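You operate a simulated robot arm through the tools that you are given. There is no shell and no other tool.

You are at the controls of a simulated robot arm. One attempt, no reset.

JOB
At the desk strip, swap the red plug for the green plug.
Fine: strip off first, on again after; the pulled plug goes into the white plug rest; drop nothing.

The check looks at the end state, three seconds after you hand in, the way a careful person would. Anything else that was tipped, shoved, dropped, spilled or broken makes it a failure.

ROBOT AND FRAMES
A 6-joint arm with a two-finger gripper, fixed in place. Base frame: the origin is on the floor under the middle of its stand, x ahead of it, y to its left, z up. Readings come in mm, degrees, newtons and seconds.
It reaches about 1417 mm from its shoulder. Its first joint turns from -166.0 to 166.0 degrees. Payload 3.43 kg.
The tool frame sits at the grasp point between the pads (the TCP): z along the fingers, y along the line on which they close. The tips reach 20 mm beyond it. The gripper opens to 190 mm; its body begins 248 mm behind the TCP.
Orientation is that of the tool frame in the base frame, as a unit quaternion [x, y, z, w]. With the fingers straight down and closing along the base's y, the tool's x points along the base's -x, its y along +y and its z along -z.

CONTROLS
- The arm moves only by the tool servo_tool. Its argument "moves" is a list of rows, each a list of 2 entries, a list of its own where there are three numbers: the shift along the tool's x, y, z in units of 25 mm (1.0 is 25 mm), then the turn, a rotation vector about the tool's x, y, z in units of 6 degrees (1.0 is 6 degrees). In form: [[[dx, dy, dz], [wx, wy, wz]], ...]. A call has 1 to 20 rows; each row shifts and turns the commanded pose from where the row before left it, along the tool's axes as they then stand. "grip" is the gripper command, from -1 (fully open) to 1 (shut), values between in proportion, set as the call begins (left out, the last holds). A call with a number of a shift or a turn outside -1 to 1 is refused whole. Each row takes 0.2 s and may step no farther than 50 mm and 8.6 degrees from the row before; otherwise, or with a gripper value out of range, the whole call is refused. A pose out of reach is approached as far as the arm can. The call stops where the force on the tool passes 40 N (or 10 N more than at its start, if that is more) or the arm is blocked; 0.2 s more then pass. Each finger travels about 153 mm/s and halts on what it meets, pressing with about 42 N; the grip force reading is that of the motor and also rises with nothing between the fingers. The clock runs only during rows and for 0.2 s after the last one: add rows that do not move to give the fingers time. The reply holds the time, the measured pose of the TCP, the force on the tool along the base axes, the opening and the grip force, in the units named above and with some noise, with the torque about the TCP (base axes, N m) and any sound that the robot's microphone picked up.
- Cameras (640 x 400 px; columns grow to the right, rows downward): "scene" is fixed at [50.1, -647.1, 1178.2]; the picture's right is [0.05, -1.00, 0.00], its down [-0.57, -0.03, -0.82] and it looks along [0.82, 0.04, -0.58] (base axes); focal length 312 px, centre (320, 200). "wrist" rides on the gripper at [70, -8, -288] in the tool frame; the picture's right is [0.12, 0.99, 0.00], its down [-0.96, 0.12, -0.25] and it looks along [-0.25, 0.03, 0.97] (tool axes); focal length 261 px, centre (320, 200). There is no depth. A picture from a camera that has moved, and an enlarged one, comes with that camera's place and axes in the base frame and with its lens.
- get_image(camera): a new picture of that camera. No time passes.
- move_column(by): moves the trunk up (or, below 0, down) by that many mm; the arm rides with it, the base frame stays. It gives what a move gives, with no picture.
- zoom(camera, box): a new picture of the part [left, top, right, bottom] of that camera's present view, enlarged. No time passes.
- hand_in(): hands the job in; it is judged then, once.

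Places have to be worked out from the pictures, the camera data and where the tool is seen. Open the gripper and draw the arm clear of the work before you hand the job in, unless the task says otherwise.

The tools are called by a JSON object that holds its "api" and its "payload". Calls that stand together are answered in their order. servo_tool: Moves the arm, as the interface text tells. Its arguments: {"type":"object","properties":{"moves":{"type":"array","items":{"type":"array"}},"grip":{"type":"number"}},"required":["moves"]} The other tools are called the same way: move_column (by) moves the trunk up or down; get_image (camera) takes a picture; zoom (camera, box) takes an enlarged picture of a part of a camera's view; hand_in () hands the job in.

At the start:

```text
t: 0.0
tcp_pos: [401.3, -483.0, 900.6]
ee_rot: [0.0, 1.0, 0.001, 0.0]
force: [0.2, 0.0, 0.5]
wrist_torque: [0.02, -0.04, -0.04]
finger_gap: 190.0
finger_force: 0.0
trunk travel left (down, up): [-150.0, 290.0]
```

scene: 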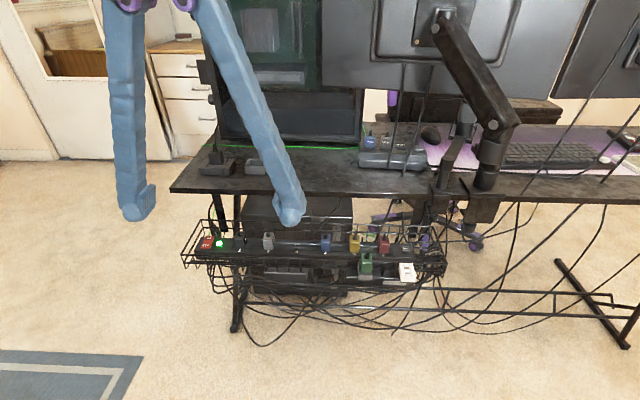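
wrist: 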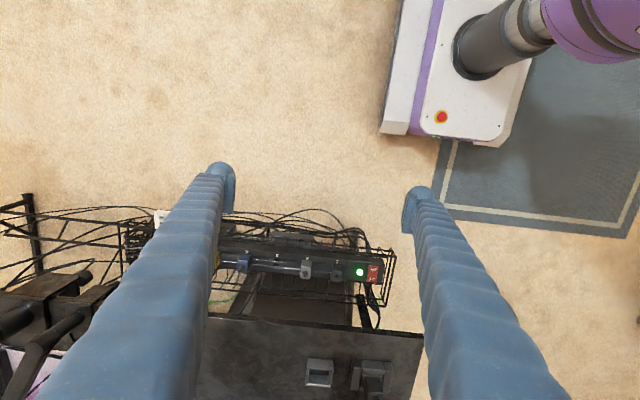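

I start by looking closely at the strip and tray region in both cameras before moving anything.

{"api": "zoom", "payload": {"camera": "scene", "box": [180, 200, 320, 290]}}

{"api": "zoom", "payload": {"camera": "scene", "box": [310, 200, 450, 290]}}

{"api": "zoom", "payload": {"camera": "scene", "box": [190, 110, 450, 200]}}

{"api": "zoom", "payload": {"camera": "wrist", "box": [200, 200, 420, 340]}}

```text
4.44 times, centred on (250, 245) of scene
camera zoom: at [50.1, -647.1, 1178.2], right [0.05, -1.0, 0.0], down [-0.57, -0.03, -0.82], along [0.82, 0.04, -0.58], focal length 1385 px, centre (631, 0)
```

zoom: 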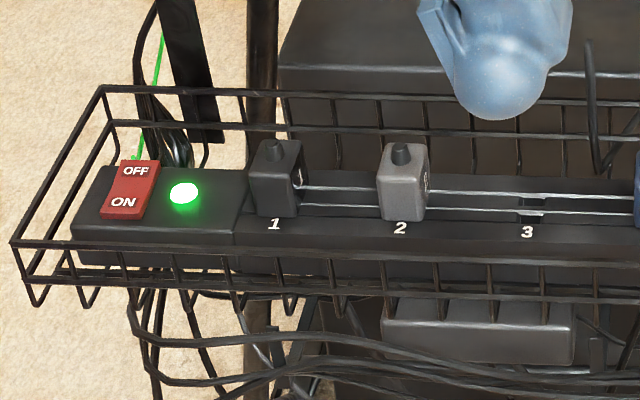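

```text
4.44 times, centred on (380, 245) of scene
camera zoom: at [50.1, -647.1, 1178.2], right [0.05, -1.0, 0.0], down [-0.57, -0.03, -0.82], along [0.82, 0.04, -0.58], focal length 1385 px, centre (53, 0)
```

zoom: 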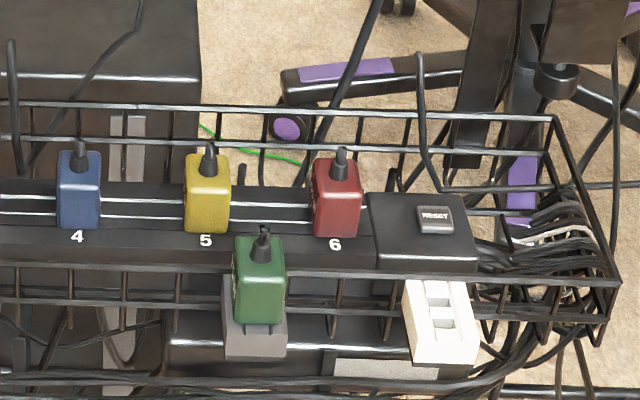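

```text
2.46 times, centred on (320, 155) of scene
camera zoom: at [50.1, -647.1, 1178.2], right [0.05, -1.0, 0.0], down [-0.57, -0.03, -0.82], along [0.82, 0.04, -0.58], focal length 767 px, centre (320, 311)
```

zoom: 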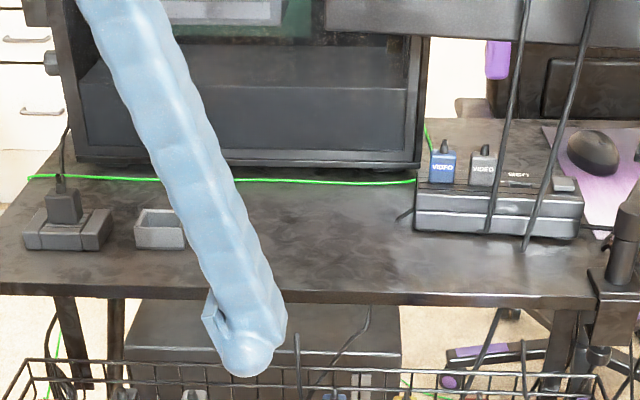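

```text
2.86 times, centred on (310, 270) of wrist
camera zoom: at [330.3, -490.8, 1188.2], right [-0.12, 0.99, 0.0], down [0.96, 0.12, 0.25], along [0.25, 0.03, -0.97], focal length 745 px, centre (349, 0)
```

zoom: 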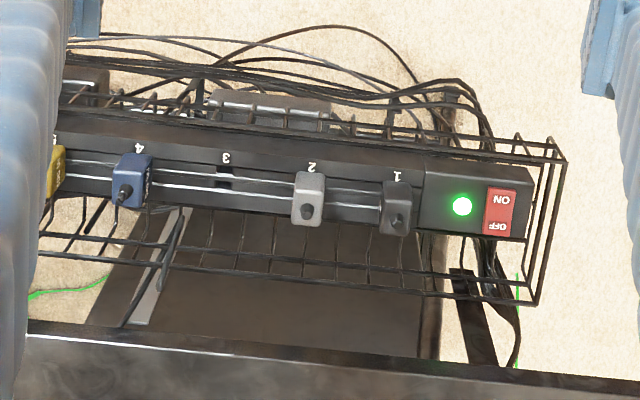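

The red plug (socket 6) is near (663, -785, ~610), the green plug sits in a grey rest in front of the strip, the empty white rest is to its right, and the ON/OFF rocker is near (659, -313, 595). I'll move in free air, well in front of the desk, to look at the red/green area with the wrist camera.

{"api": "servo_tool", "payload": {"moves": [[[-0.3, -0.93, 0], [0, 0, 0]], [[-0.3, -0.93, 0], [0, 0, 0]], [[-0.3, -0.93, 0], [0, 0, 0]], [[-0.3, -0.93, 0], [0, 0, 0]], [[-0.3, -0.93, 0], [0, 0, 0]], [[-0.3, -0.93, 0], [0, 0, 0]], [[-0.3, -0.93, 0], [0, 0, 0]], [[-0.3, -0.93, 0], [0, 0, 0]], [[-0.3, -0.93, 0], [0, 0, 0]], [[-0.3, -0.93, 0], [0, 0, 0]], [[-0.3, -0.93, 0], [0, 0, 0]], [[-0.3, -0.93, 0], [0, 0, 0]]]}}

{"api": "get_image", "payload": {"camera": "wrist"}}

{"api": "get_image", "payload": {"camera": "scene"}}

```text
t: 2.6
tcp_pos: [490.3, -761.4, 902.0]
ee_rot: [0.0, 1.0, 0.0, 0.0]
force: [-0.2, -0.1, 0.4]
wrist_torque: [-0.02, -0.02, 0.01]
finger_gap: 190.1
finger_force: 0.1
trunk travel left (down, up): [-150.0, 290.0]
```

```text
taken
camera wrist: at [421.2, -769.0, 1189.1], right [-0.12, 0.99, 0.0], down [0.96, 0.11, 0.25], along [0.24, 0.03, -0.97], focal length 261 px, centre (320, 200)
```

wrist: 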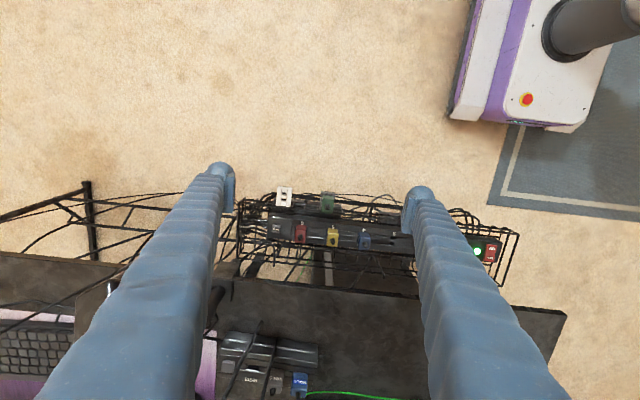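

```text
taken
```

scene: 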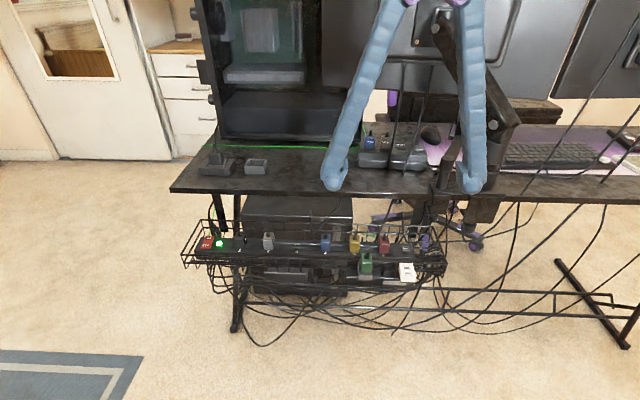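

{"api": "zoom", "payload": {"camera": "wrist", "box": [230, 170, 420, 290]}}

{"api": "zoom", "payload": {"camera": "wrist", "box": [250, 175, 350, 260]}}

{"api": "zoom", "payload": {"camera": "scene", "box": [340, 215, 440, 290]}}

{"api": "zoom", "payload": {"camera": "scene", "box": [310, 130, 500, 210]}}

```text
3.33 times, centred on (325, 230) of wrist
camera zoom: at [421.2, -769.0, 1189.1], right [-0.12, 0.99, 0.0], down [0.96, 0.11, 0.25], along [0.24, 0.03, -0.97], focal length 869 px, centre (303, 100)
```

zoom: 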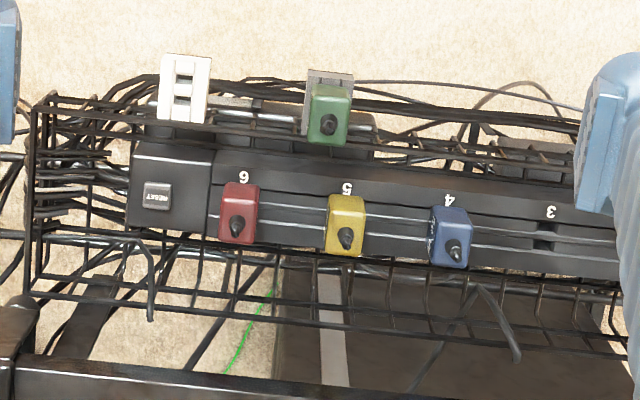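

```text
4.71 times, centred on (300, 218) of wrist
camera zoom: at [421.2, -769.0, 1189.1], right [-0.12, 0.99, 0.0], down [0.96, 0.11, 0.25], along [0.24, 0.03, -0.97], focal length 1227 px, centre (414, 118)
```

zoom: 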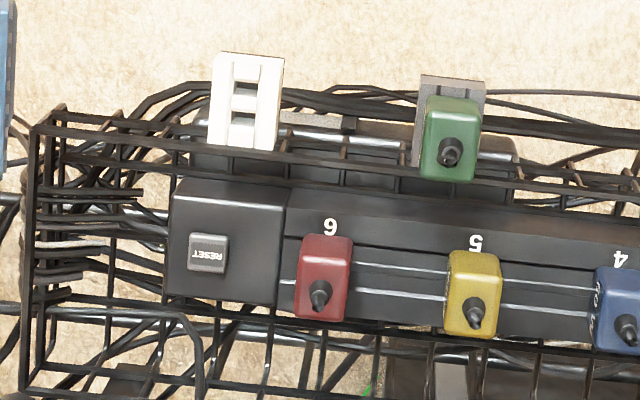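

```text
5.33 times, centred on (390, 252) of scene
camera zoom: at [50.1, -647.1, 1178.2], right [0.05, -1.0, 0.0], down [-0.57, -0.03, -0.82], along [0.82, 0.04, -0.58], focal length 1662 px, centre (-53, -80)
```

zoom: 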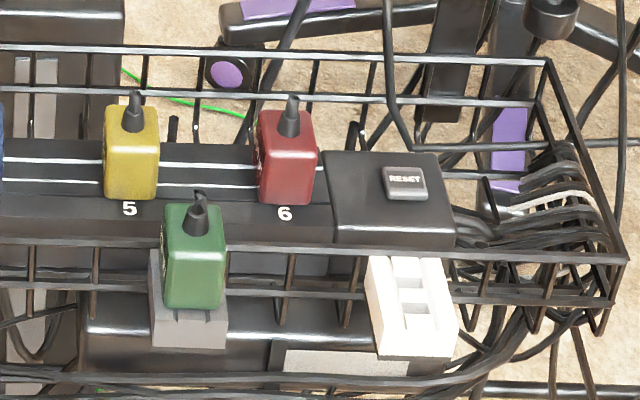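

```text
3.37 times, centred on (405, 170) of scene
camera zoom: at [50.1, -647.1, 1178.2], right [0.05, -1.0, 0.0], down [-0.57, -0.03, -0.82], along [0.82, 0.04, -0.58], focal length 1050 px, centre (34, 301)
```

zoom: 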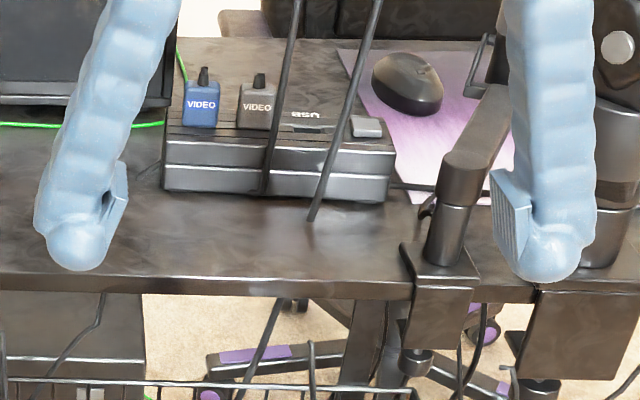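

I zoom in further on the white rest, green plug and the red plug to understand their shape.

{"api": "zoom", "payload": {"camera": "scene", "box": [395, 250, 431, 290]}}

{"api": "zoom", "payload": {"camera": "wrist", "box": [270, 180, 302, 210]}}

{"api": "zoom", "payload": {"camera": "scene", "box": [345, 225, 400, 285]}}

{"api": "zoom", "payload": {"camera": "wrist", "box": [290, 185, 350, 255]}}

```text
10.00 times, centred on (413, 270) of scene
camera zoom: at [50.1, -647.1, 1178.2], right [0.05, -1.0, 0.0], down [-0.57, -0.03, -0.82], along [0.82, 0.04, -0.58], focal length 3116 px, centre (-610, -500)
```

zoom: 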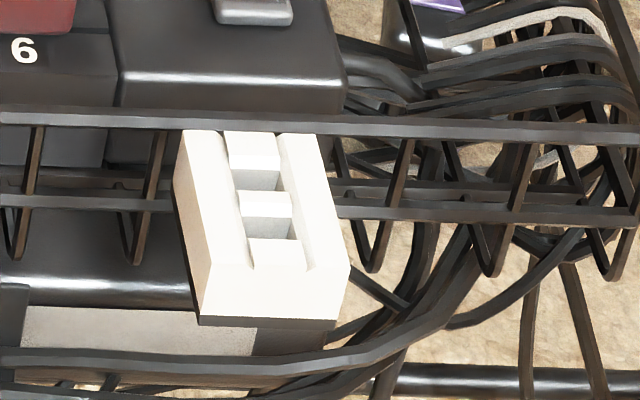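

```text
13.33 times, centred on (286, 195) of wrist
camera zoom: at [421.2, -769.0, 1189.1], right [-0.12, 0.99, 0.0], down [0.96, 0.11, 0.25], along [0.24, 0.03, -0.97], focal length 3475 px, centre (773, 267)
```

zoom: 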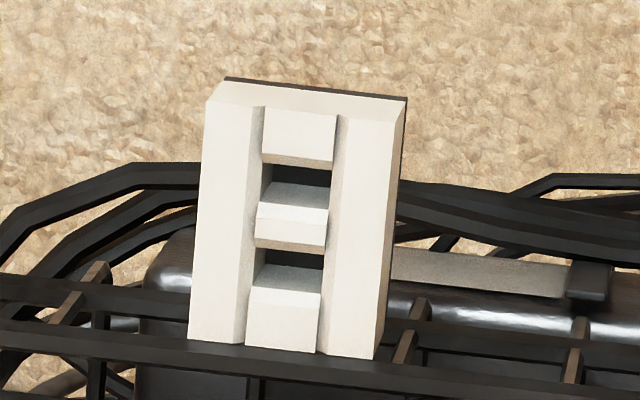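

```text
6.67 times, centred on (372, 255) of scene
camera zoom: at [50.1, -647.1, 1178.2], right [0.05, -1.0, 0.0], down [-0.57, -0.03, -0.82], along [0.82, 0.04, -0.58], focal length 2077 px, centre (-30, -167)
```

zoom: 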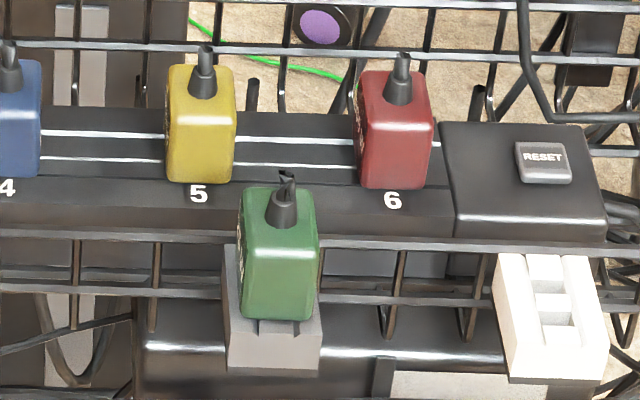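

```text
5.71 times, centred on (320, 220) of wrist
camera zoom: at [421.2, -769.0, 1189.1], right [-0.12, 0.99, 0.0], down [0.96, 0.11, 0.25], along [0.24, 0.03, -0.97], focal length 1489 px, centre (320, 86)
```

zoom: 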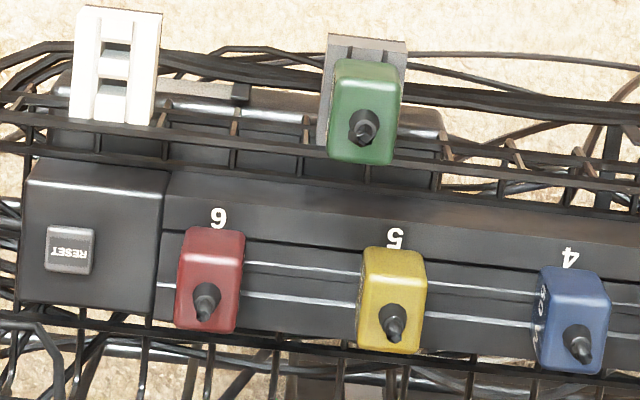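

Plugs stand vertical with short stubs, about 25 mm wide and ~72 mm apart, so finger thickness matters. I'll test how the fingers look when nearly closed (about 40 mm), here in free air.

{"api": "servo_tool", "payload": {"moves": [[[0, 0, 0], [0, 0, 0]], [[0, 0, 0], [0, 0, 0]], [[0, 0, 0], [0, 0, 0]], [[0, 0, 0], [0, 0, 0]]], "grip": 0.58}}

{"api": "get_image", "payload": {"camera": "wrist"}}

{"api": "zoom", "payload": {"camera": "scene", "box": [300, 0, 540, 220]}}

```text
t: 3.6
tcp_pos: [490.2, -761.4, 901.8]
ee_rot: [0.0, 1.0, -0.001, 0.0]
force: [0.0, -0.1, 0.3]
wrist_torque: [0.03, 0.03, 0.02]
finger_gap: 40.1
finger_force: 0.0
trunk travel left (down, up): [-150.0, 290.0]
```

```text
taken
camera wrist: at [420.9, -768.7, 1189.5], right [-0.12, 0.99, 0.0], down [0.96, 0.12, 0.25], along [0.25, 0.03, -0.97], focal length 261 px, centre (320, 200)
```

wrist: 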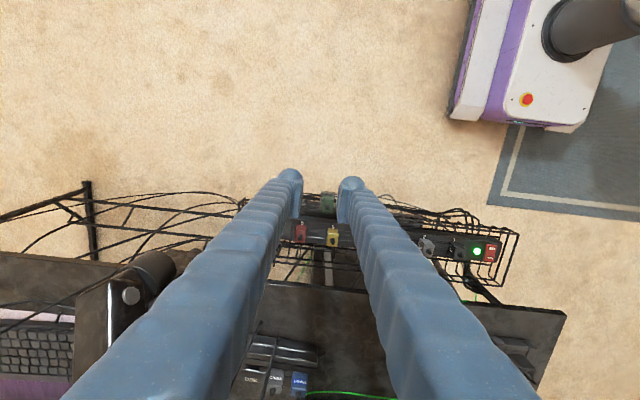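

```text
1.82 times, centred on (420, 110) of scene
camera zoom: at [50.1, -647.1, 1178.2], right [0.05, -1.0, 0.0], down [-0.57, -0.03, -0.82], along [0.82, 0.04, -0.58], focal length 566 px, centre (138, 364)
```

zoom: 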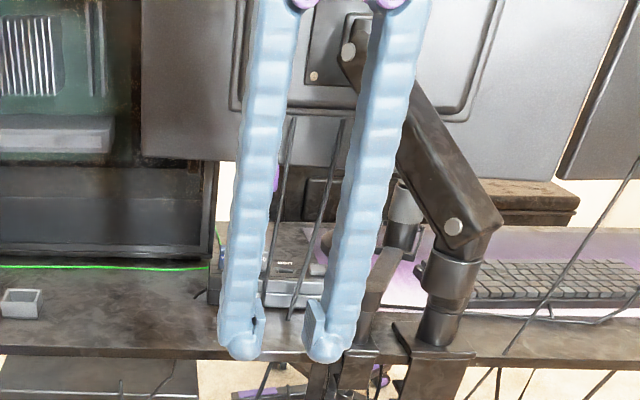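

With a 40 mm gap the fingers are nearly parallel. I zoom in on the tips to measure finger and pad thickness.

{"api": "zoom", "payload": {"camera": "scene", "box": [370, 130, 450, 200]}}

{"api": "zoom", "payload": {"camera": "wrist", "box": [260, 150, 380, 240]}}

```text
5.71 times, centred on (410, 165) of scene
camera zoom: at [50.1, -647.1, 1178.2], right [0.05, -1.0, 0.0], down [-0.57, -0.03, -0.82], along [0.82, 0.04, -0.58], focal length 1780 px, centre (-194, 400)
```

zoom: 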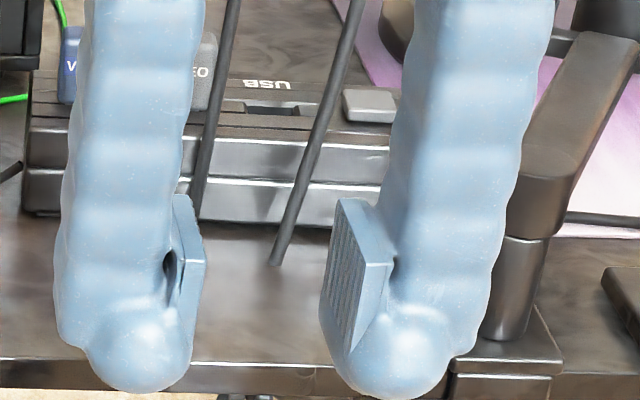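

```text
4.44 times, centred on (320, 195) of wrist
camera zoom: at [420.9, -768.7, 1189.5], right [-0.12, 0.99, 0.0], down [0.96, 0.12, 0.25], along [0.25, 0.03, -0.97], focal length 1158 px, centre (320, 222)
```

zoom: 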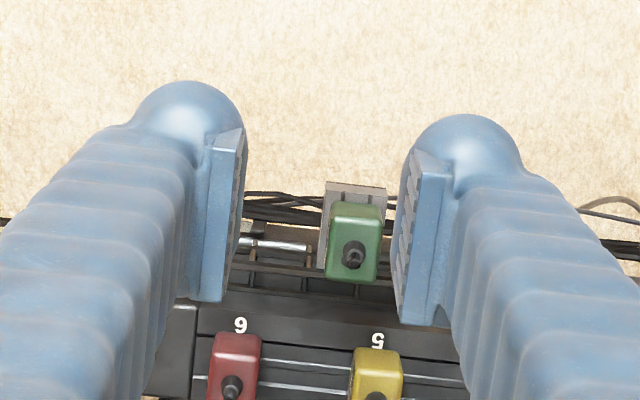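

Pads plus fingers are about 45 mm thick, so between plugs 5 and 6 I'll have to grip front-to-back (closing along x). First the switch: I close the gripper and travel in front of the desk to look at the rocker from above.

{"api": "servo_tool", "payload": {"moves": [[[-0.1556, 0.958, 0.2267], [0, 0, 0]], [[-0.1556, 0.958, 0.2267], [0, 0, 0]], [[-0.1556, 0.958, 0.2267], [0, 0, 0]], [[-0.1556, 0.958, 0.2267], [0, 0, 0]], [[-0.1556, 0.958, 0.2267], [0, 0, 0]], [[-0.1556, 0.958, 0.2267], [0, 0, 0]], [[-0.1556, 0.958, 0.2267], [0, 0, 0]], [[-0.1556, 0.958, 0.2267], [0, 0, 0]], [[-0.1556, 0.958, 0.2267], [0, 0, 0]], [[-0.1556, 0.958, 0.2267], [0, 0, 0]], [[-0.1556, 0.958, 0.2267], [0, 0, 0]], [[-0.1556, 0.958, 0.2267], [0, 0, 0]], [[-0.1556, 0.958, 0.2267], [0, 0, 0]], [[-0.1556, 0.958, 0.2267], [0, 0, 0]], [[-0.1556, 0.958, 0.2267], [0, 0, 0]], [[-0.1556, 0.958, 0.2267], [0, 0, 0]], [[-0.1556, 0.958, 0.2267], [0, 0, 0]], [[-0.1556, 0.958, 0.2267], [0, 0, 0]]], "grip": 1}}

{"api": "get_image", "payload": {"camera": "wrist"}}

{"api": "get_image", "payload": {"camera": "scene"}}

```text
t: 7.4
tcp_pos: [561.6, -331.9, 796.9]
ee_rot: [0.0, 1.0, 0.0, -0.001]
force: [-0.4, -0.6, 0.4]
wrist_torque: [0.01, -0.01, -0.02]
finger_gap: 0.1
finger_force: 34.2
trunk travel left (down, up): [-150.0, 290.0]
```

```text
taken
camera wrist: at [491.5, -339.0, 1084.1], right [-0.12, 0.99, 0.0], down [0.96, 0.11, 0.25], along [0.24, 0.03, -0.97], focal length 261 px, centre (320, 200)
```

wrist: 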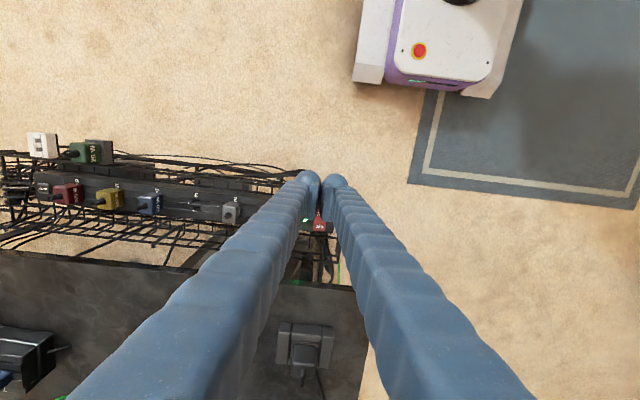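

```text
taken
```

scene: 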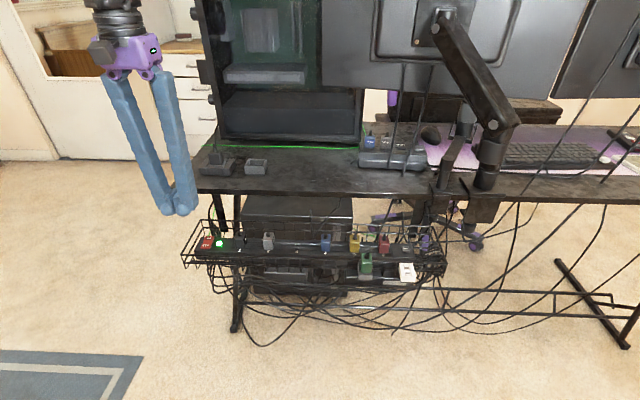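

I zoom in on the fingertips and switch in the scene view to calibrate the camera against the known TCP position.

{"api": "zoom", "payload": {"camera": "scene", "box": [140, 160, 260, 270]}}

{"api": "zoom", "payload": {"camera": "scene", "box": [180, 225, 240, 270]}}

{"api": "zoom", "payload": {"camera": "wrist", "box": [270, 160, 370, 250]}}

```text
3.64 times, centred on (200, 215) of scene
camera zoom: at [50.1, -647.1, 1178.2], right [0.05, -1.0, 0.0], down [-0.57, -0.03, -0.82], along [0.82, 0.04, -0.58], focal length 1133 px, centre (756, 146)
```

zoom: 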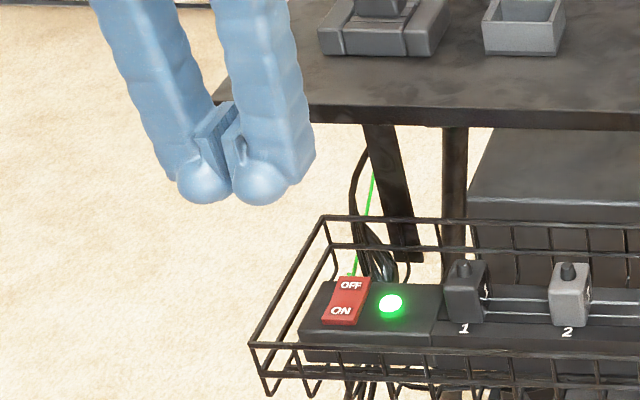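

```text
8.89 times, centred on (210, 248) of scene
camera zoom: at [50.1, -647.1, 1178.2], right [0.05, -1.0, 0.0], down [-0.57, -0.03, -0.82], along [0.82, 0.04, -0.58], focal length 2770 px, centre (1298, -222)
```

zoom: 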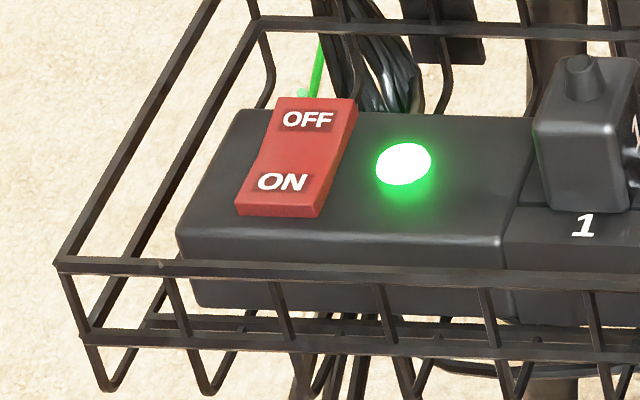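

```text
4.44 times, centred on (320, 205) of wrist
camera zoom: at [491.5, -339.0, 1084.1], right [-0.12, 0.99, 0.0], down [0.96, 0.11, 0.25], along [0.24, 0.03, -0.97], focal length 1158 px, centre (320, 178)
```

zoom: 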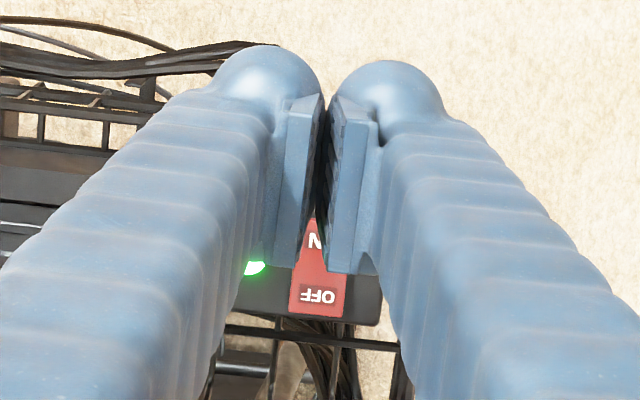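

The tips show where the closed fingers meet; the rocker's OFF end is near (667, -318, ~597), with a tray rim close on its left. I'll open wide, roll about 15° so only the left finger is low, pitch slightly away from the desk, and press with that one fingertip.

{"api": "servo_tool", "payload": {"moves": [[[-0.384, -0.9, 0.57], [0, 0, 0]], [[-0.384, -0.9, 0.57], [0, 0, 0]], [[-0.384, -0.9, 0.57], [0, 0, 0]], [[-0.384, -0.9, 0.57], [0, 0, 0]], [[0, 0, 0], [0, -0.667, 0]], [[0, 0, 0], [0, -0.667, 0]], [[0, 0, 0], [1, 0, 0]], [[0, 0, 0], [1, 0, 0]], [[0, 0, 0], [0.5, 0, 0]], [[0, 0, 0], [0, 0, 0]]], "grip": -1}}

{"api": "get_image", "payload": {"camera": "wrist"}}

{"api": "zoom", "payload": {"camera": "scene", "box": [140, 90, 380, 280]}}

```text
t: 9.6
tcp_pos: [593.8, -422.2, 740.2]
ee_rot: [0.008, 0.993, -0.102, 0.062]
force: [-0.7, 1.1, 0.7]
wrist_torque: [-0.01, 0.01, -0.01]
finger_gap: 190.1
finger_force: 0.1
out of reach, approached as far as the arm can: row 9
trunk travel left (down, up): [-150.0, 290.0]
```

```text
taken
camera wrist: at [488.8, -369.7, 1012.7], right [-0.09, 0.97, -0.22], down [0.93, 0.16, 0.34], along [0.36, -0.17, -0.92], focal length 261 px, centre (320, 200)
```

wrist: 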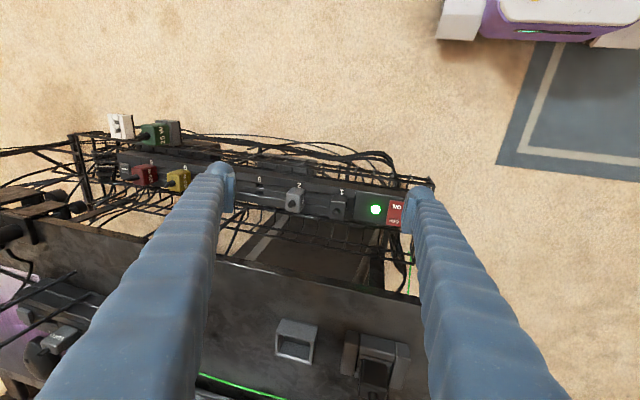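

```text
2.11 times, centred on (260, 185) of scene
camera zoom: at [50.1, -647.1, 1178.2], right [0.05, -1.0, 0.0], down [-0.57, -0.03, -0.82], along [0.82, 0.04, -0.58], focal length 656 px, centre (446, 232)
```

zoom: 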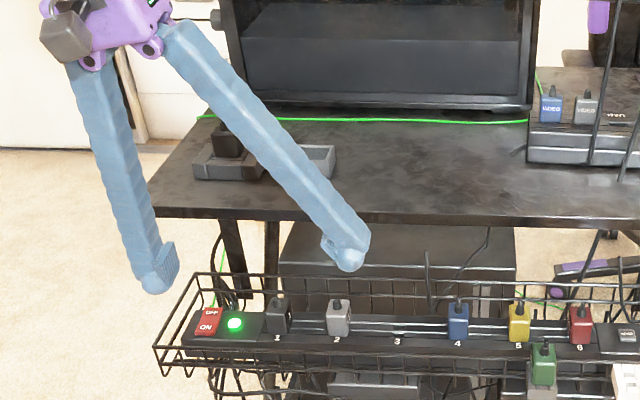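

The left finger is already aligned in y (~-317) with the rocker; one tilt row was at the reach limit, so I move forward and down gradually and check again, keeping clear of the desk edge.

{"api": "servo_tool", "payload": {"moves": [[[-0.538, 0.124, 0.463], [0, 0, 0]], [[-0.538, 0.124, 0.463], [0, 0, 0]], [[-0.538, 0.124, 0.463], [0, 0, 0]], [[-0.538, 0.124, 0.463], [0, 0, 0]]]}}

{"api": "get_image", "payload": {"camera": "wrist"}}

{"api": "zoom", "payload": {"camera": "scene", "box": [150, 170, 310, 280]}}

```text
t: 10.6
tcp_pos: [653.8, -419.0, 699.3]
ee_rot: [0.008, 0.993, -0.103, 0.062]
force: [-0.4, -0.2, 0.1]
wrist_torque: [0.01, -0.01, -0.02]
finger_gap: 190.0
finger_force: 0.0
trunk travel left (down, up): [-150.0, 290.0]
```

```text
taken
camera wrist: at [550.0, -366.7, 971.0], right [-0.09, 0.97, -0.22], down [0.93, 0.16, 0.34], along [0.36, -0.17, -0.92], focal length 261 px, centre (320, 200)
```

wrist: 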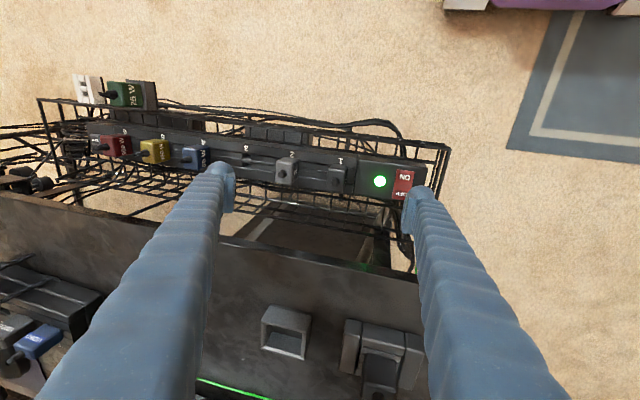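

```text
3.64 times, centred on (230, 225) of scene
camera zoom: at [50.1, -647.1, 1178.2], right [0.05, -1.0, 0.0], down [-0.57, -0.03, -0.82], along [0.82, 0.04, -0.58], focal length 1133 px, centre (647, 109)
```

zoom: 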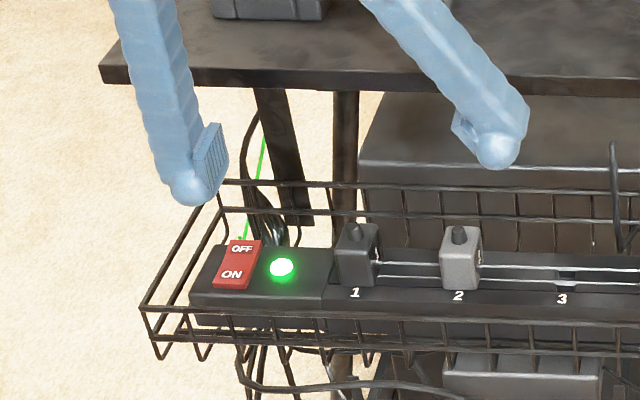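

The scene view suggests the fingertip is still left and in front of the OFF end. I zoom in with the wrist camera to measure the fingertip ball's position relative to the rocker.

{"api": "zoom", "payload": {"camera": "wrist", "box": [360, 150, 460, 240]}}

{"api": "zoom", "payload": {"camera": "wrist", "box": [180, 140, 280, 230]}}

{"api": "zoom", "payload": {"camera": "scene", "box": [180, 200, 240, 260]}}

```text
4.44 times, centred on (410, 195) of wrist
camera zoom: at [550.0, -366.7, 971.0], right [-0.09, 0.97, -0.22], down [0.93, 0.16, 0.34], along [0.36, -0.17, -0.92], focal length 1158 px, centre (-80, 222)
```

zoom: 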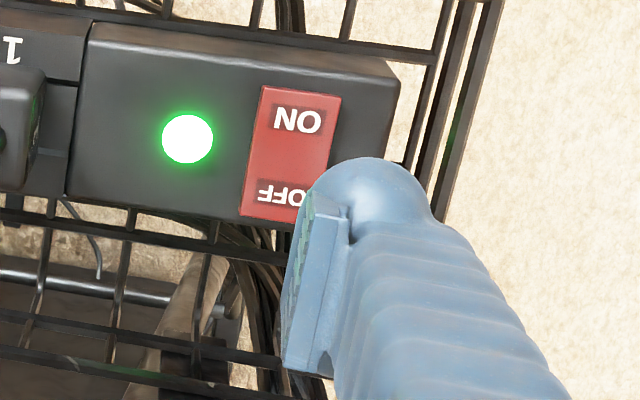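

```text
4.44 times, centred on (230, 185) of wrist
camera zoom: at [550.0, -366.7, 971.0], right [-0.09, 0.97, -0.22], down [0.93, 0.16, 0.34], along [0.36, -0.17, -0.92], focal length 1158 px, centre (720, 267)
```

zoom: 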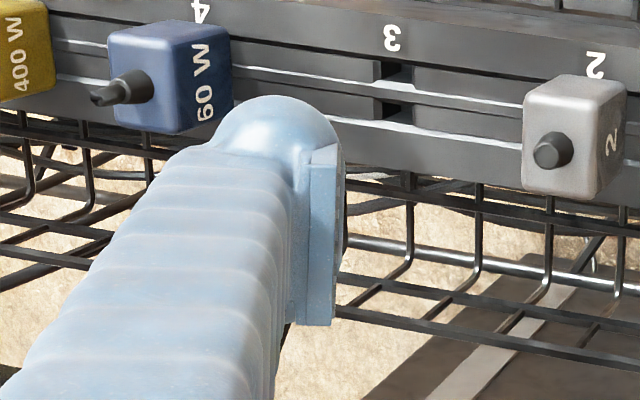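

```text
6.67 times, centred on (210, 230) of scene
camera zoom: at [50.1, -647.1, 1178.2], right [0.05, -1.0, 0.0], down [-0.57, -0.03, -0.82], along [0.82, 0.04, -0.58], focal length 2077 px, centre (1053, 0)
```

zoom: 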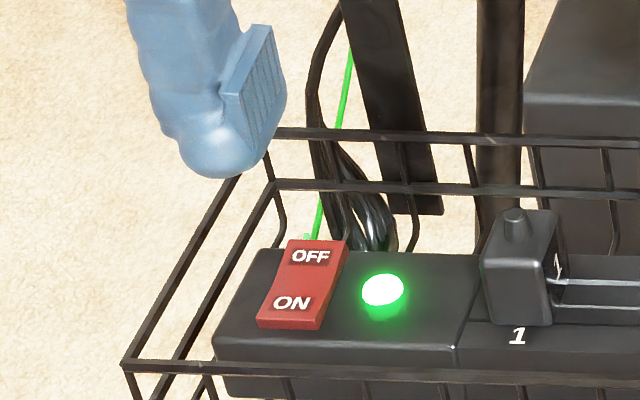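

Both cameras agree that the OFF face is about (+19, -12, -76) mm from the fingertip ball centre. Before going lower I check the desk edge's position relative to the finger.

{"api": "zoom", "payload": {"camera": "wrist", "box": [200, 200, 460, 360]}}

{"api": "zoom", "payload": {"camera": "scene", "box": [160, 140, 260, 220]}}

```text
2.46 times, centred on (330, 280) of wrist
camera zoom: at [550.0, -366.7, 971.0], right [-0.09, 0.97, -0.22], down [0.93, 0.16, 0.34], along [0.36, -0.17, -0.92], focal length 642 px, centre (295, 3)
```

zoom: 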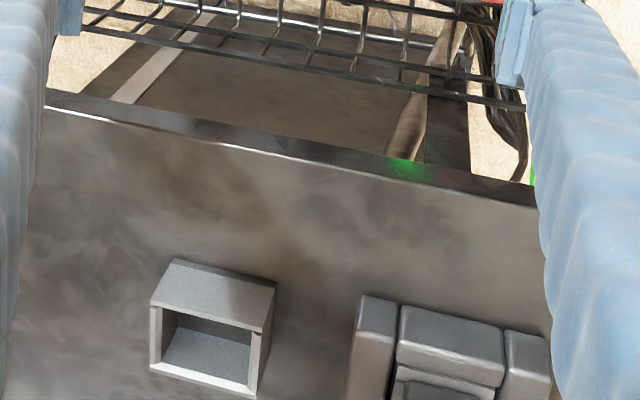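

```text
5.00 times, centred on (210, 180) of scene
camera zoom: at [50.1, -647.1, 1178.2], right [0.05, -1.0, 0.0], down [-0.57, -0.03, -0.82], along [0.82, 0.04, -0.58], focal length 1558 px, centre (870, 300)
```

zoom: 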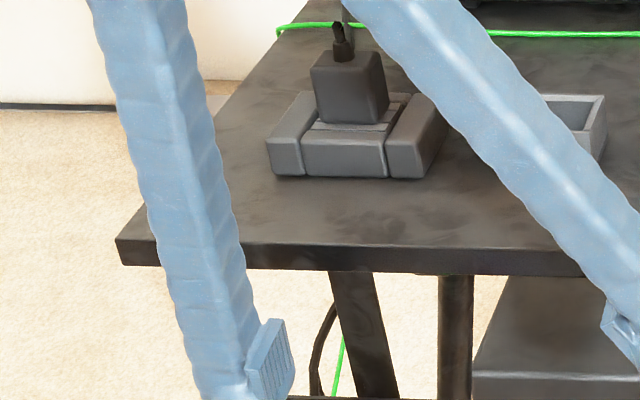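

The desk front edge is at x ≈ 708, leaving roughly 20 mm clearance for the leaning finger. I move the fingertip over the OFF end and partly down, then re-check.

{"api": "servo_tool", "payload": {"moves": [[[-0.31, -0.09, 0.78], [0, 0, 0]], [[-0.31, -0.09, 0.78], [0, 0, 0]]]}}

{"api": "zoom", "payload": {"camera": "wrist", "box": [360, 140, 460, 230]}}

{"api": "zoom", "payload": {"camera": "scene", "box": [180, 200, 240, 260]}}

{"api": "zoom", "payload": {"camera": "scene", "box": [180, 150, 340, 270]}}

```text
t: 11.2
tcp_pos: [674.9, -432.1, 663.5]
ee_rot: [0.008, 0.993, -0.102, 0.061]
force: [0.4, 0.1, -0.2]
wrist_torque: [0.01, 0.05, -0.01]
finger_gap: 190.0
finger_force: 0.0
trunk travel left (down, up): [-150.0, 290.0]
```

```text
4.44 times, centred on (410, 185) of wrist
camera zoom: at [569.6, -380.0, 935.4], right [-0.09, 0.97, -0.22], down [0.93, 0.16, 0.34], along [0.36, -0.17, -0.92], focal length 1158 px, centre (-80, 267)
```

zoom: 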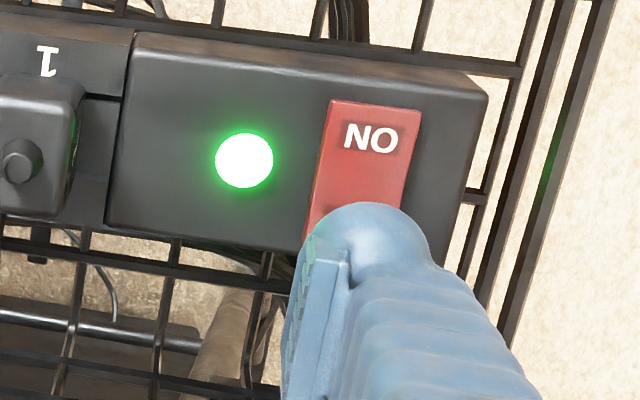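

```text
6.67 times, centred on (210, 230) of scene
camera zoom: at [50.1, -647.1, 1178.2], right [0.05, -1.0, 0.0], down [-0.57, -0.03, -0.82], along [0.82, 0.04, -0.58], focal length 2077 px, centre (1053, 0)
```

zoom: 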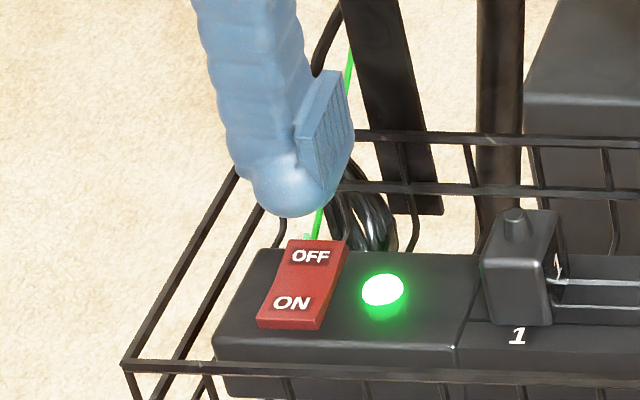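

```text
3.33 times, centred on (260, 210) of scene
camera zoom: at [50.1, -647.1, 1178.2], right [0.05, -1.0, 0.0], down [-0.57, -0.03, -0.82], along [0.82, 0.04, -0.58], focal length 1039 px, centre (520, 167)
```

zoom: 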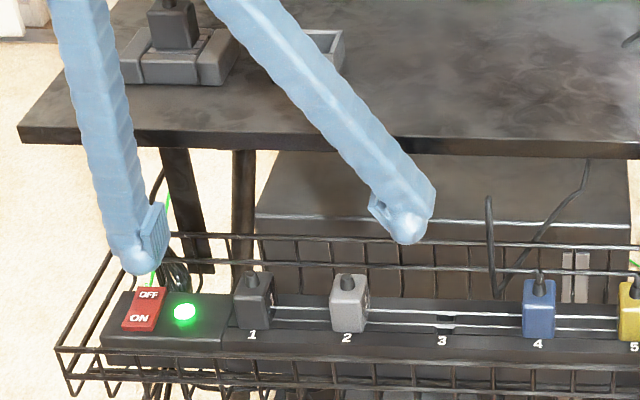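

The ball is now right above the OFF end with about 27 mm to go, and the other finger is over the empty socket 3 and will stay well above the rail. I descend 20 mm, then press in small steps.

{"api": "servo_tool", "payload": {"moves": [[[0.05, 0.06, 0.39], [0, 0, 0]], [[0.05, 0.06, 0.39], [0, 0, 0]]]}}

{"api": "zoom", "payload": {"camera": "scene", "box": [180, 200, 240, 260]}}

{"api": "zoom", "payload": {"camera": "wrist", "box": [360, 140, 460, 230]}}

```text
t: 11.8
tcp_pos: [674.3, -433.8, 644.3]
ee_rot: [0.008, 0.993, -0.103, 0.061]
force: [0.7, 1.0, 0.4]
wrist_torque: [0.0, -0.01, -0.01]
finger_gap: 190.2
finger_force: 0.0
trunk travel left (down, up): [-150.0, 290.0]
```

```text
6.67 times, centred on (210, 230) of scene
camera zoom: at [50.1, -647.1, 1178.2], right [0.05, -1.0, 0.0], down [-0.57, -0.03, -0.82], along [0.82, 0.04, -0.58], focal length 2077 px, centre (1053, 0)
```

zoom: 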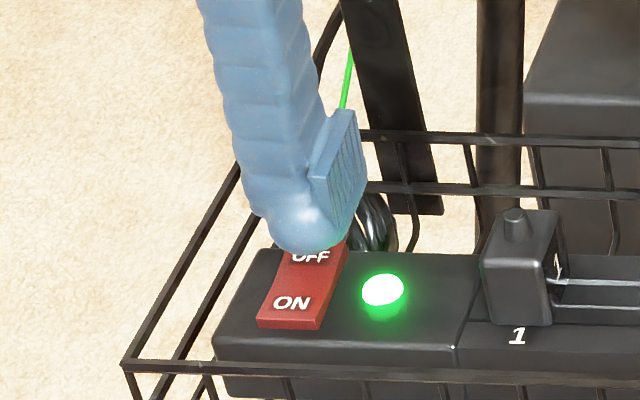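

```text
4.44 times, centred on (410, 185) of wrist
camera zoom: at [569.1, -381.6, 916.3], right [-0.09, 0.97, -0.22], down [0.93, 0.16, 0.34], along [0.36, -0.17, -0.92], focal length 1158 px, centre (-80, 267)
```

zoom: 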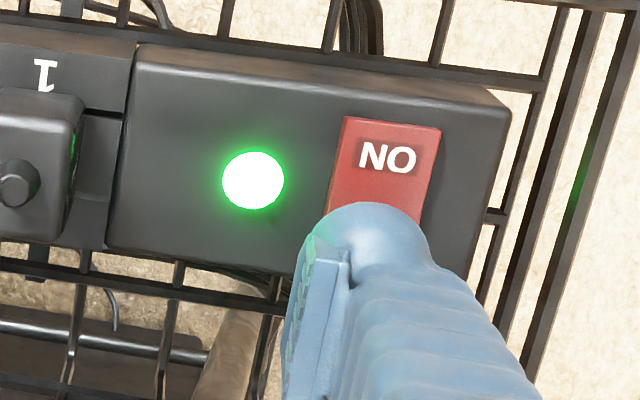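

About 7 mm remain to contact. I press down in small 3 mm steps and watch the force and sound.

{"api": "servo_tool", "payload": {"moves": [[[0.015, 0.024, 0.117], [0, 0, 0]], [[0.015, 0.024, 0.117], [0, 0, 0]], [[0.015, 0.024, 0.117], [0, 0, 0]], [[0.015, 0.024, 0.117], [0, 0, 0]]]}}

{"api": "zoom", "payload": {"camera": "scene", "box": [180, 200, 240, 260]}}

```text
t: 12.8
tcp_pos: [674.9, -434.9, 634.5]
ee_rot: [0.009, 0.993, -0.103, 0.063]
force: [-0.1, 0.5, 9.2]
wrist_torque: [1.01, 0.11, 0.11]
finger_gap: 190.3
finger_force: 0.0
trunk travel left (down, up): [-150.0, 290.0]
```

```text
6.67 times, centred on (210, 230) of scene
camera zoom: at [50.1, -647.1, 1178.2], right [0.05, -1.0, 0.0], down [-0.57, -0.03, -0.82], along [0.82, 0.04, -0.58], focal length 2077 px, centre (1053, 0)
```

zoom: 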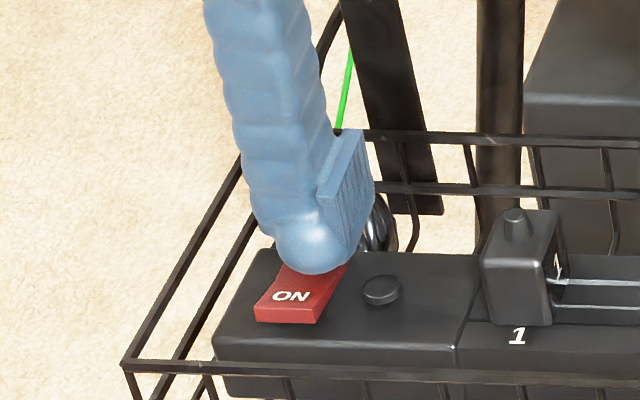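

The LED went dark and the ON end has risen: the strip is off. I lift straight up and confirm it stays off.

{"api": "servo_tool", "payload": {"moves": [[[-0.1, -0.163, -0.777], [0, 0, 0]], [[-0.1, -0.163, -0.777], [0, 0, 0]], [[-0.1, -0.163, -0.777], [0, 0, 0]], [[-0.1, -0.163, -0.777], [0, 0, 0]]]}}

{"api": "zoom", "payload": {"camera": "scene", "box": [180, 200, 320, 280]}}

{"api": "get_image", "payload": {"camera": "wrist"}}

```text
t: 13.8
tcp_pos: [674.8, -433.4, 713.5]
ee_rot: [0.008, 0.993, -0.102, 0.062]
force: [0.3, 0.2, 0.5]
wrist_torque: [0.03, 0.01, 0.0]
finger_gap: 190.1
finger_force: 0.1
trunk travel left (down, up): [-150.0, 290.0]
```

```text
4.57 times, centred on (250, 240) of scene
camera zoom: at [50.1, -647.1, 1178.2], right [0.05, -1.0, 0.0], down [-0.57, -0.03, -0.82], along [0.82, 0.04, -0.58], focal length 1424 px, centre (640, 17)
```

zoom: 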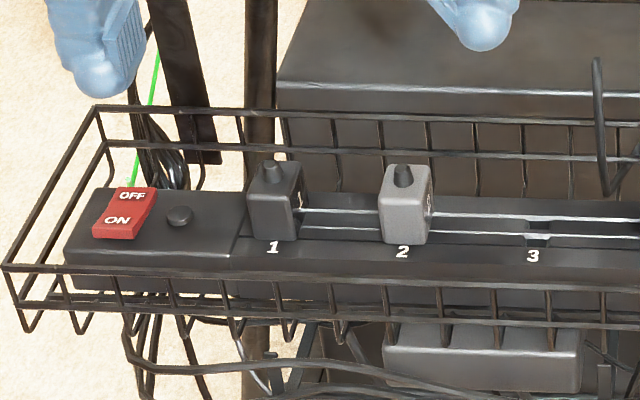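

```text
taken
camera wrist: at [569.5, -381.4, 984.8], right [-0.09, 0.97, -0.22], down [0.93, 0.16, 0.34], along [0.36, -0.17, -0.92], focal length 261 px, centre (320, 200)
```

wrist: 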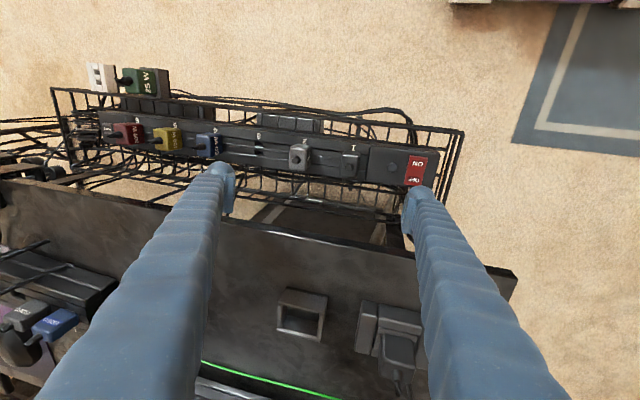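

The strip stays off. Now I raise and back away from the desk, remove the tilt, and narrow the gripper for working on the plugs.

{"api": "servo_tool", "payload": {"moves": [[[0.784, -0.17, -0.806], [0, 0, 0]], [[0.784, -0.17, -0.806], [0, 0, 0]], [[0.784, -0.17, -0.806], [0, 0, 0]], [[0.784, -0.17, -0.806], [0, 0, 0]], [[0.784, -0.17, -0.806], [0, 0, 0]], [[0, 0, 0], [-0.971, 0, 0]], [[0, 0, 0], [-0.971, 0, 0]], [[0, 0, 0], [0, 0.595, 0]], [[0, 0, 0], [0, 0.595, 0]]], "grip": 0.4}}

```text
t: 15.8
tcp_pos: [564.3, -432.9, 803.1]
ee_rot: [0.002, 1.0, -0.002, 0.0]
force: [-0.1, 0.1, -0.2]
wrist_torque: [-0.04, 0.05, 0.0]
finger_gap: 56.9
finger_force: 0.1
trunk travel left (down, up): [-150.0, 290.0]
```

Tool is vertical again. I travel to in front of the red plug area, then rotate 90° so the fingers close along x.

{"api": "servo_tool", "payload": {"moves": [[[0.07, -0.95, 0], [0, 0, 0]], [[0.07, -0.95, 0], [0, 0, 0]], [[0.07, -0.95, 0], [0, 0, 0]], [[0.07, -0.95, 0], [0, 0, 0]], [[0.07, -0.95, 0], [0, 0, 0]], [[0.07, -0.95, 0], [0, 0, 0]], [[0.07, -0.95, 0], [0, 0, 0]], [[0.07, -0.95, 0], [0, 0, 0]], [[0.07, -0.95, 0], [0, 0, 0]], [[0.07, -0.95, 0], [0, 0, 0]], [[0.07, -0.95, 0], [0, 0, 0]], [[0.07, -0.95, 0], [0, 0, 0]], [[0.07, -0.95, 0], [0, 0, 0]], [[0.07, -0.95, 0], [0, 0, 0]]]}}

{"api": "servo_tool", "payload": {"moves": [[[0, 0, 0], [0, 0, 1]], [[0, 0, 0], [0, 0, 1]], [[0, 0, 0], [0, 0, 1]], [[0, 0, 0], [0, 0, 1]], [[0, 0, 0], [0, 0, 1]], [[0, 0, 0], [0, 0, 1]], [[0, 0, 0], [0, 0, 1]], [[0, 0, 0], [0, 0, 1]], [[0, 0, 0], [0, 0, 1]], [[0, 0, 0], [0, 0, 1]], [[0, 0, 0], [0, 0, 1]], [[0, 0, 0], [0, 0, 1]], [[0, 0, 0], [0, 0, 1]], [[0, 0, 0], [0, 0, 1]], [[0, 0, 0], [0, 0, 1]]]}}

{"api": "get_image", "payload": {"camera": "wrist"}}

{"api": "get_image", "payload": {"camera": "scene"}}

```text
t: 18.8
tcp_pos: [538.8, -767.2, 804.4]
ee_rot: [0.002, 1.0, -0.002, -0.001]
force: [0.6, -0.5, 0.0]
wrist_torque: [-0.06, 0.0, 0.0]
finger_gap: 56.9
finger_force: 0.0
trunk travel left (down, up): [-150.0, 290.0]
```

```text
t: 22.0
tcp_pos: [535.8, -766.9, 804.3]
ee_rot: [0.709, 0.705, -0.001, 0.002]
force: [-1.0, 0.3, 1.0]
wrist_torque: [0.0, -0.01, -0.02]
finger_gap: 56.9
finger_force: 0.0
trunk travel left (down, up): [-150.0, 290.0]
```

```text
taken
camera wrist: at [528.6, -694.1, 1091.3], right [0.99, 0.11, 0.0], down [0.11, -0.96, 0.25], along [0.03, -0.25, -0.97], focal length 261 px, centre (320, 200)
```

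wrist: 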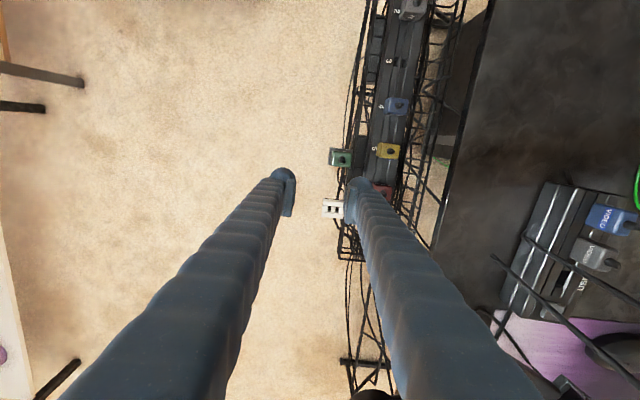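

```text
taken
```

scene: 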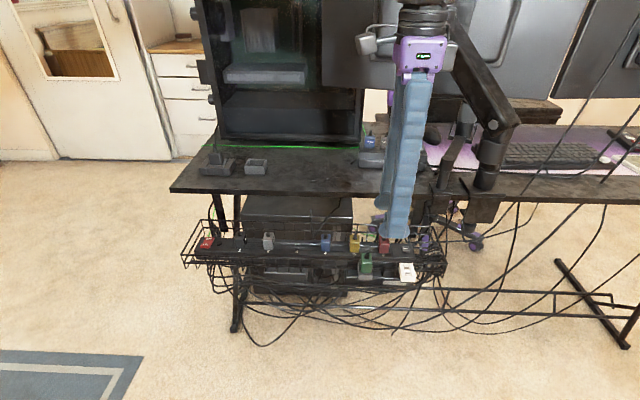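

I zoom on the fingertips from the scene camera (side profile now) and on the plug area from the wrist camera.

{"api": "zoom", "payload": {"camera": "scene", "box": [340, 170, 440, 290]}}

{"api": "zoom", "payload": {"camera": "wrist", "box": [260, 120, 440, 260]}}

```text
3.33 times, centred on (390, 230) of scene
camera zoom: at [50.1, -647.1, 1178.2], right [0.05, -1.0, 0.0], down [-0.57, -0.03, -0.82], along [0.82, 0.04, -0.58], focal length 1039 px, centre (87, 100)
```

zoom: 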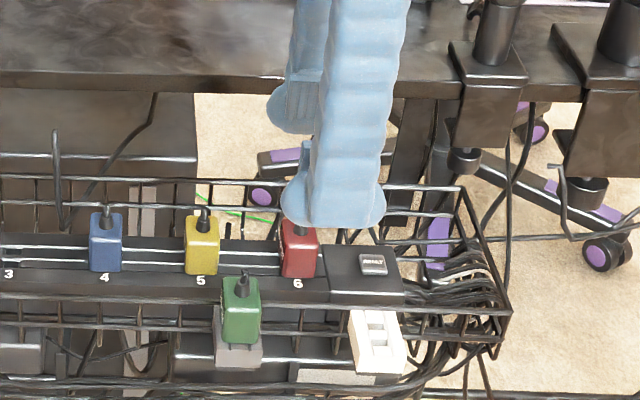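

```text
2.86 times, centred on (350, 190) of wrist
camera zoom: at [528.6, -694.1, 1091.3], right [0.99, 0.11, 0.0], down [0.11, -0.96, 0.25], along [0.03, -0.25, -0.97], focal length 745 px, centre (234, 229)
```

zoom: 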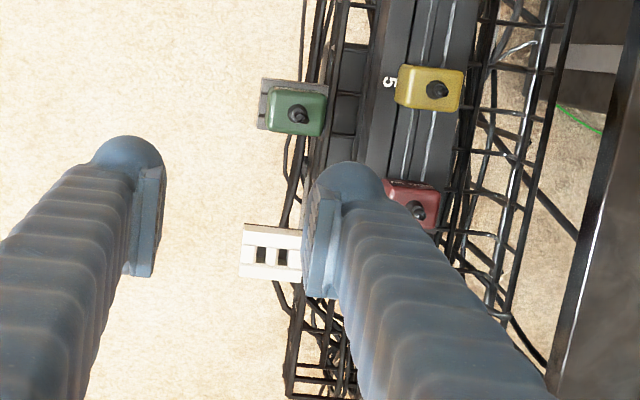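

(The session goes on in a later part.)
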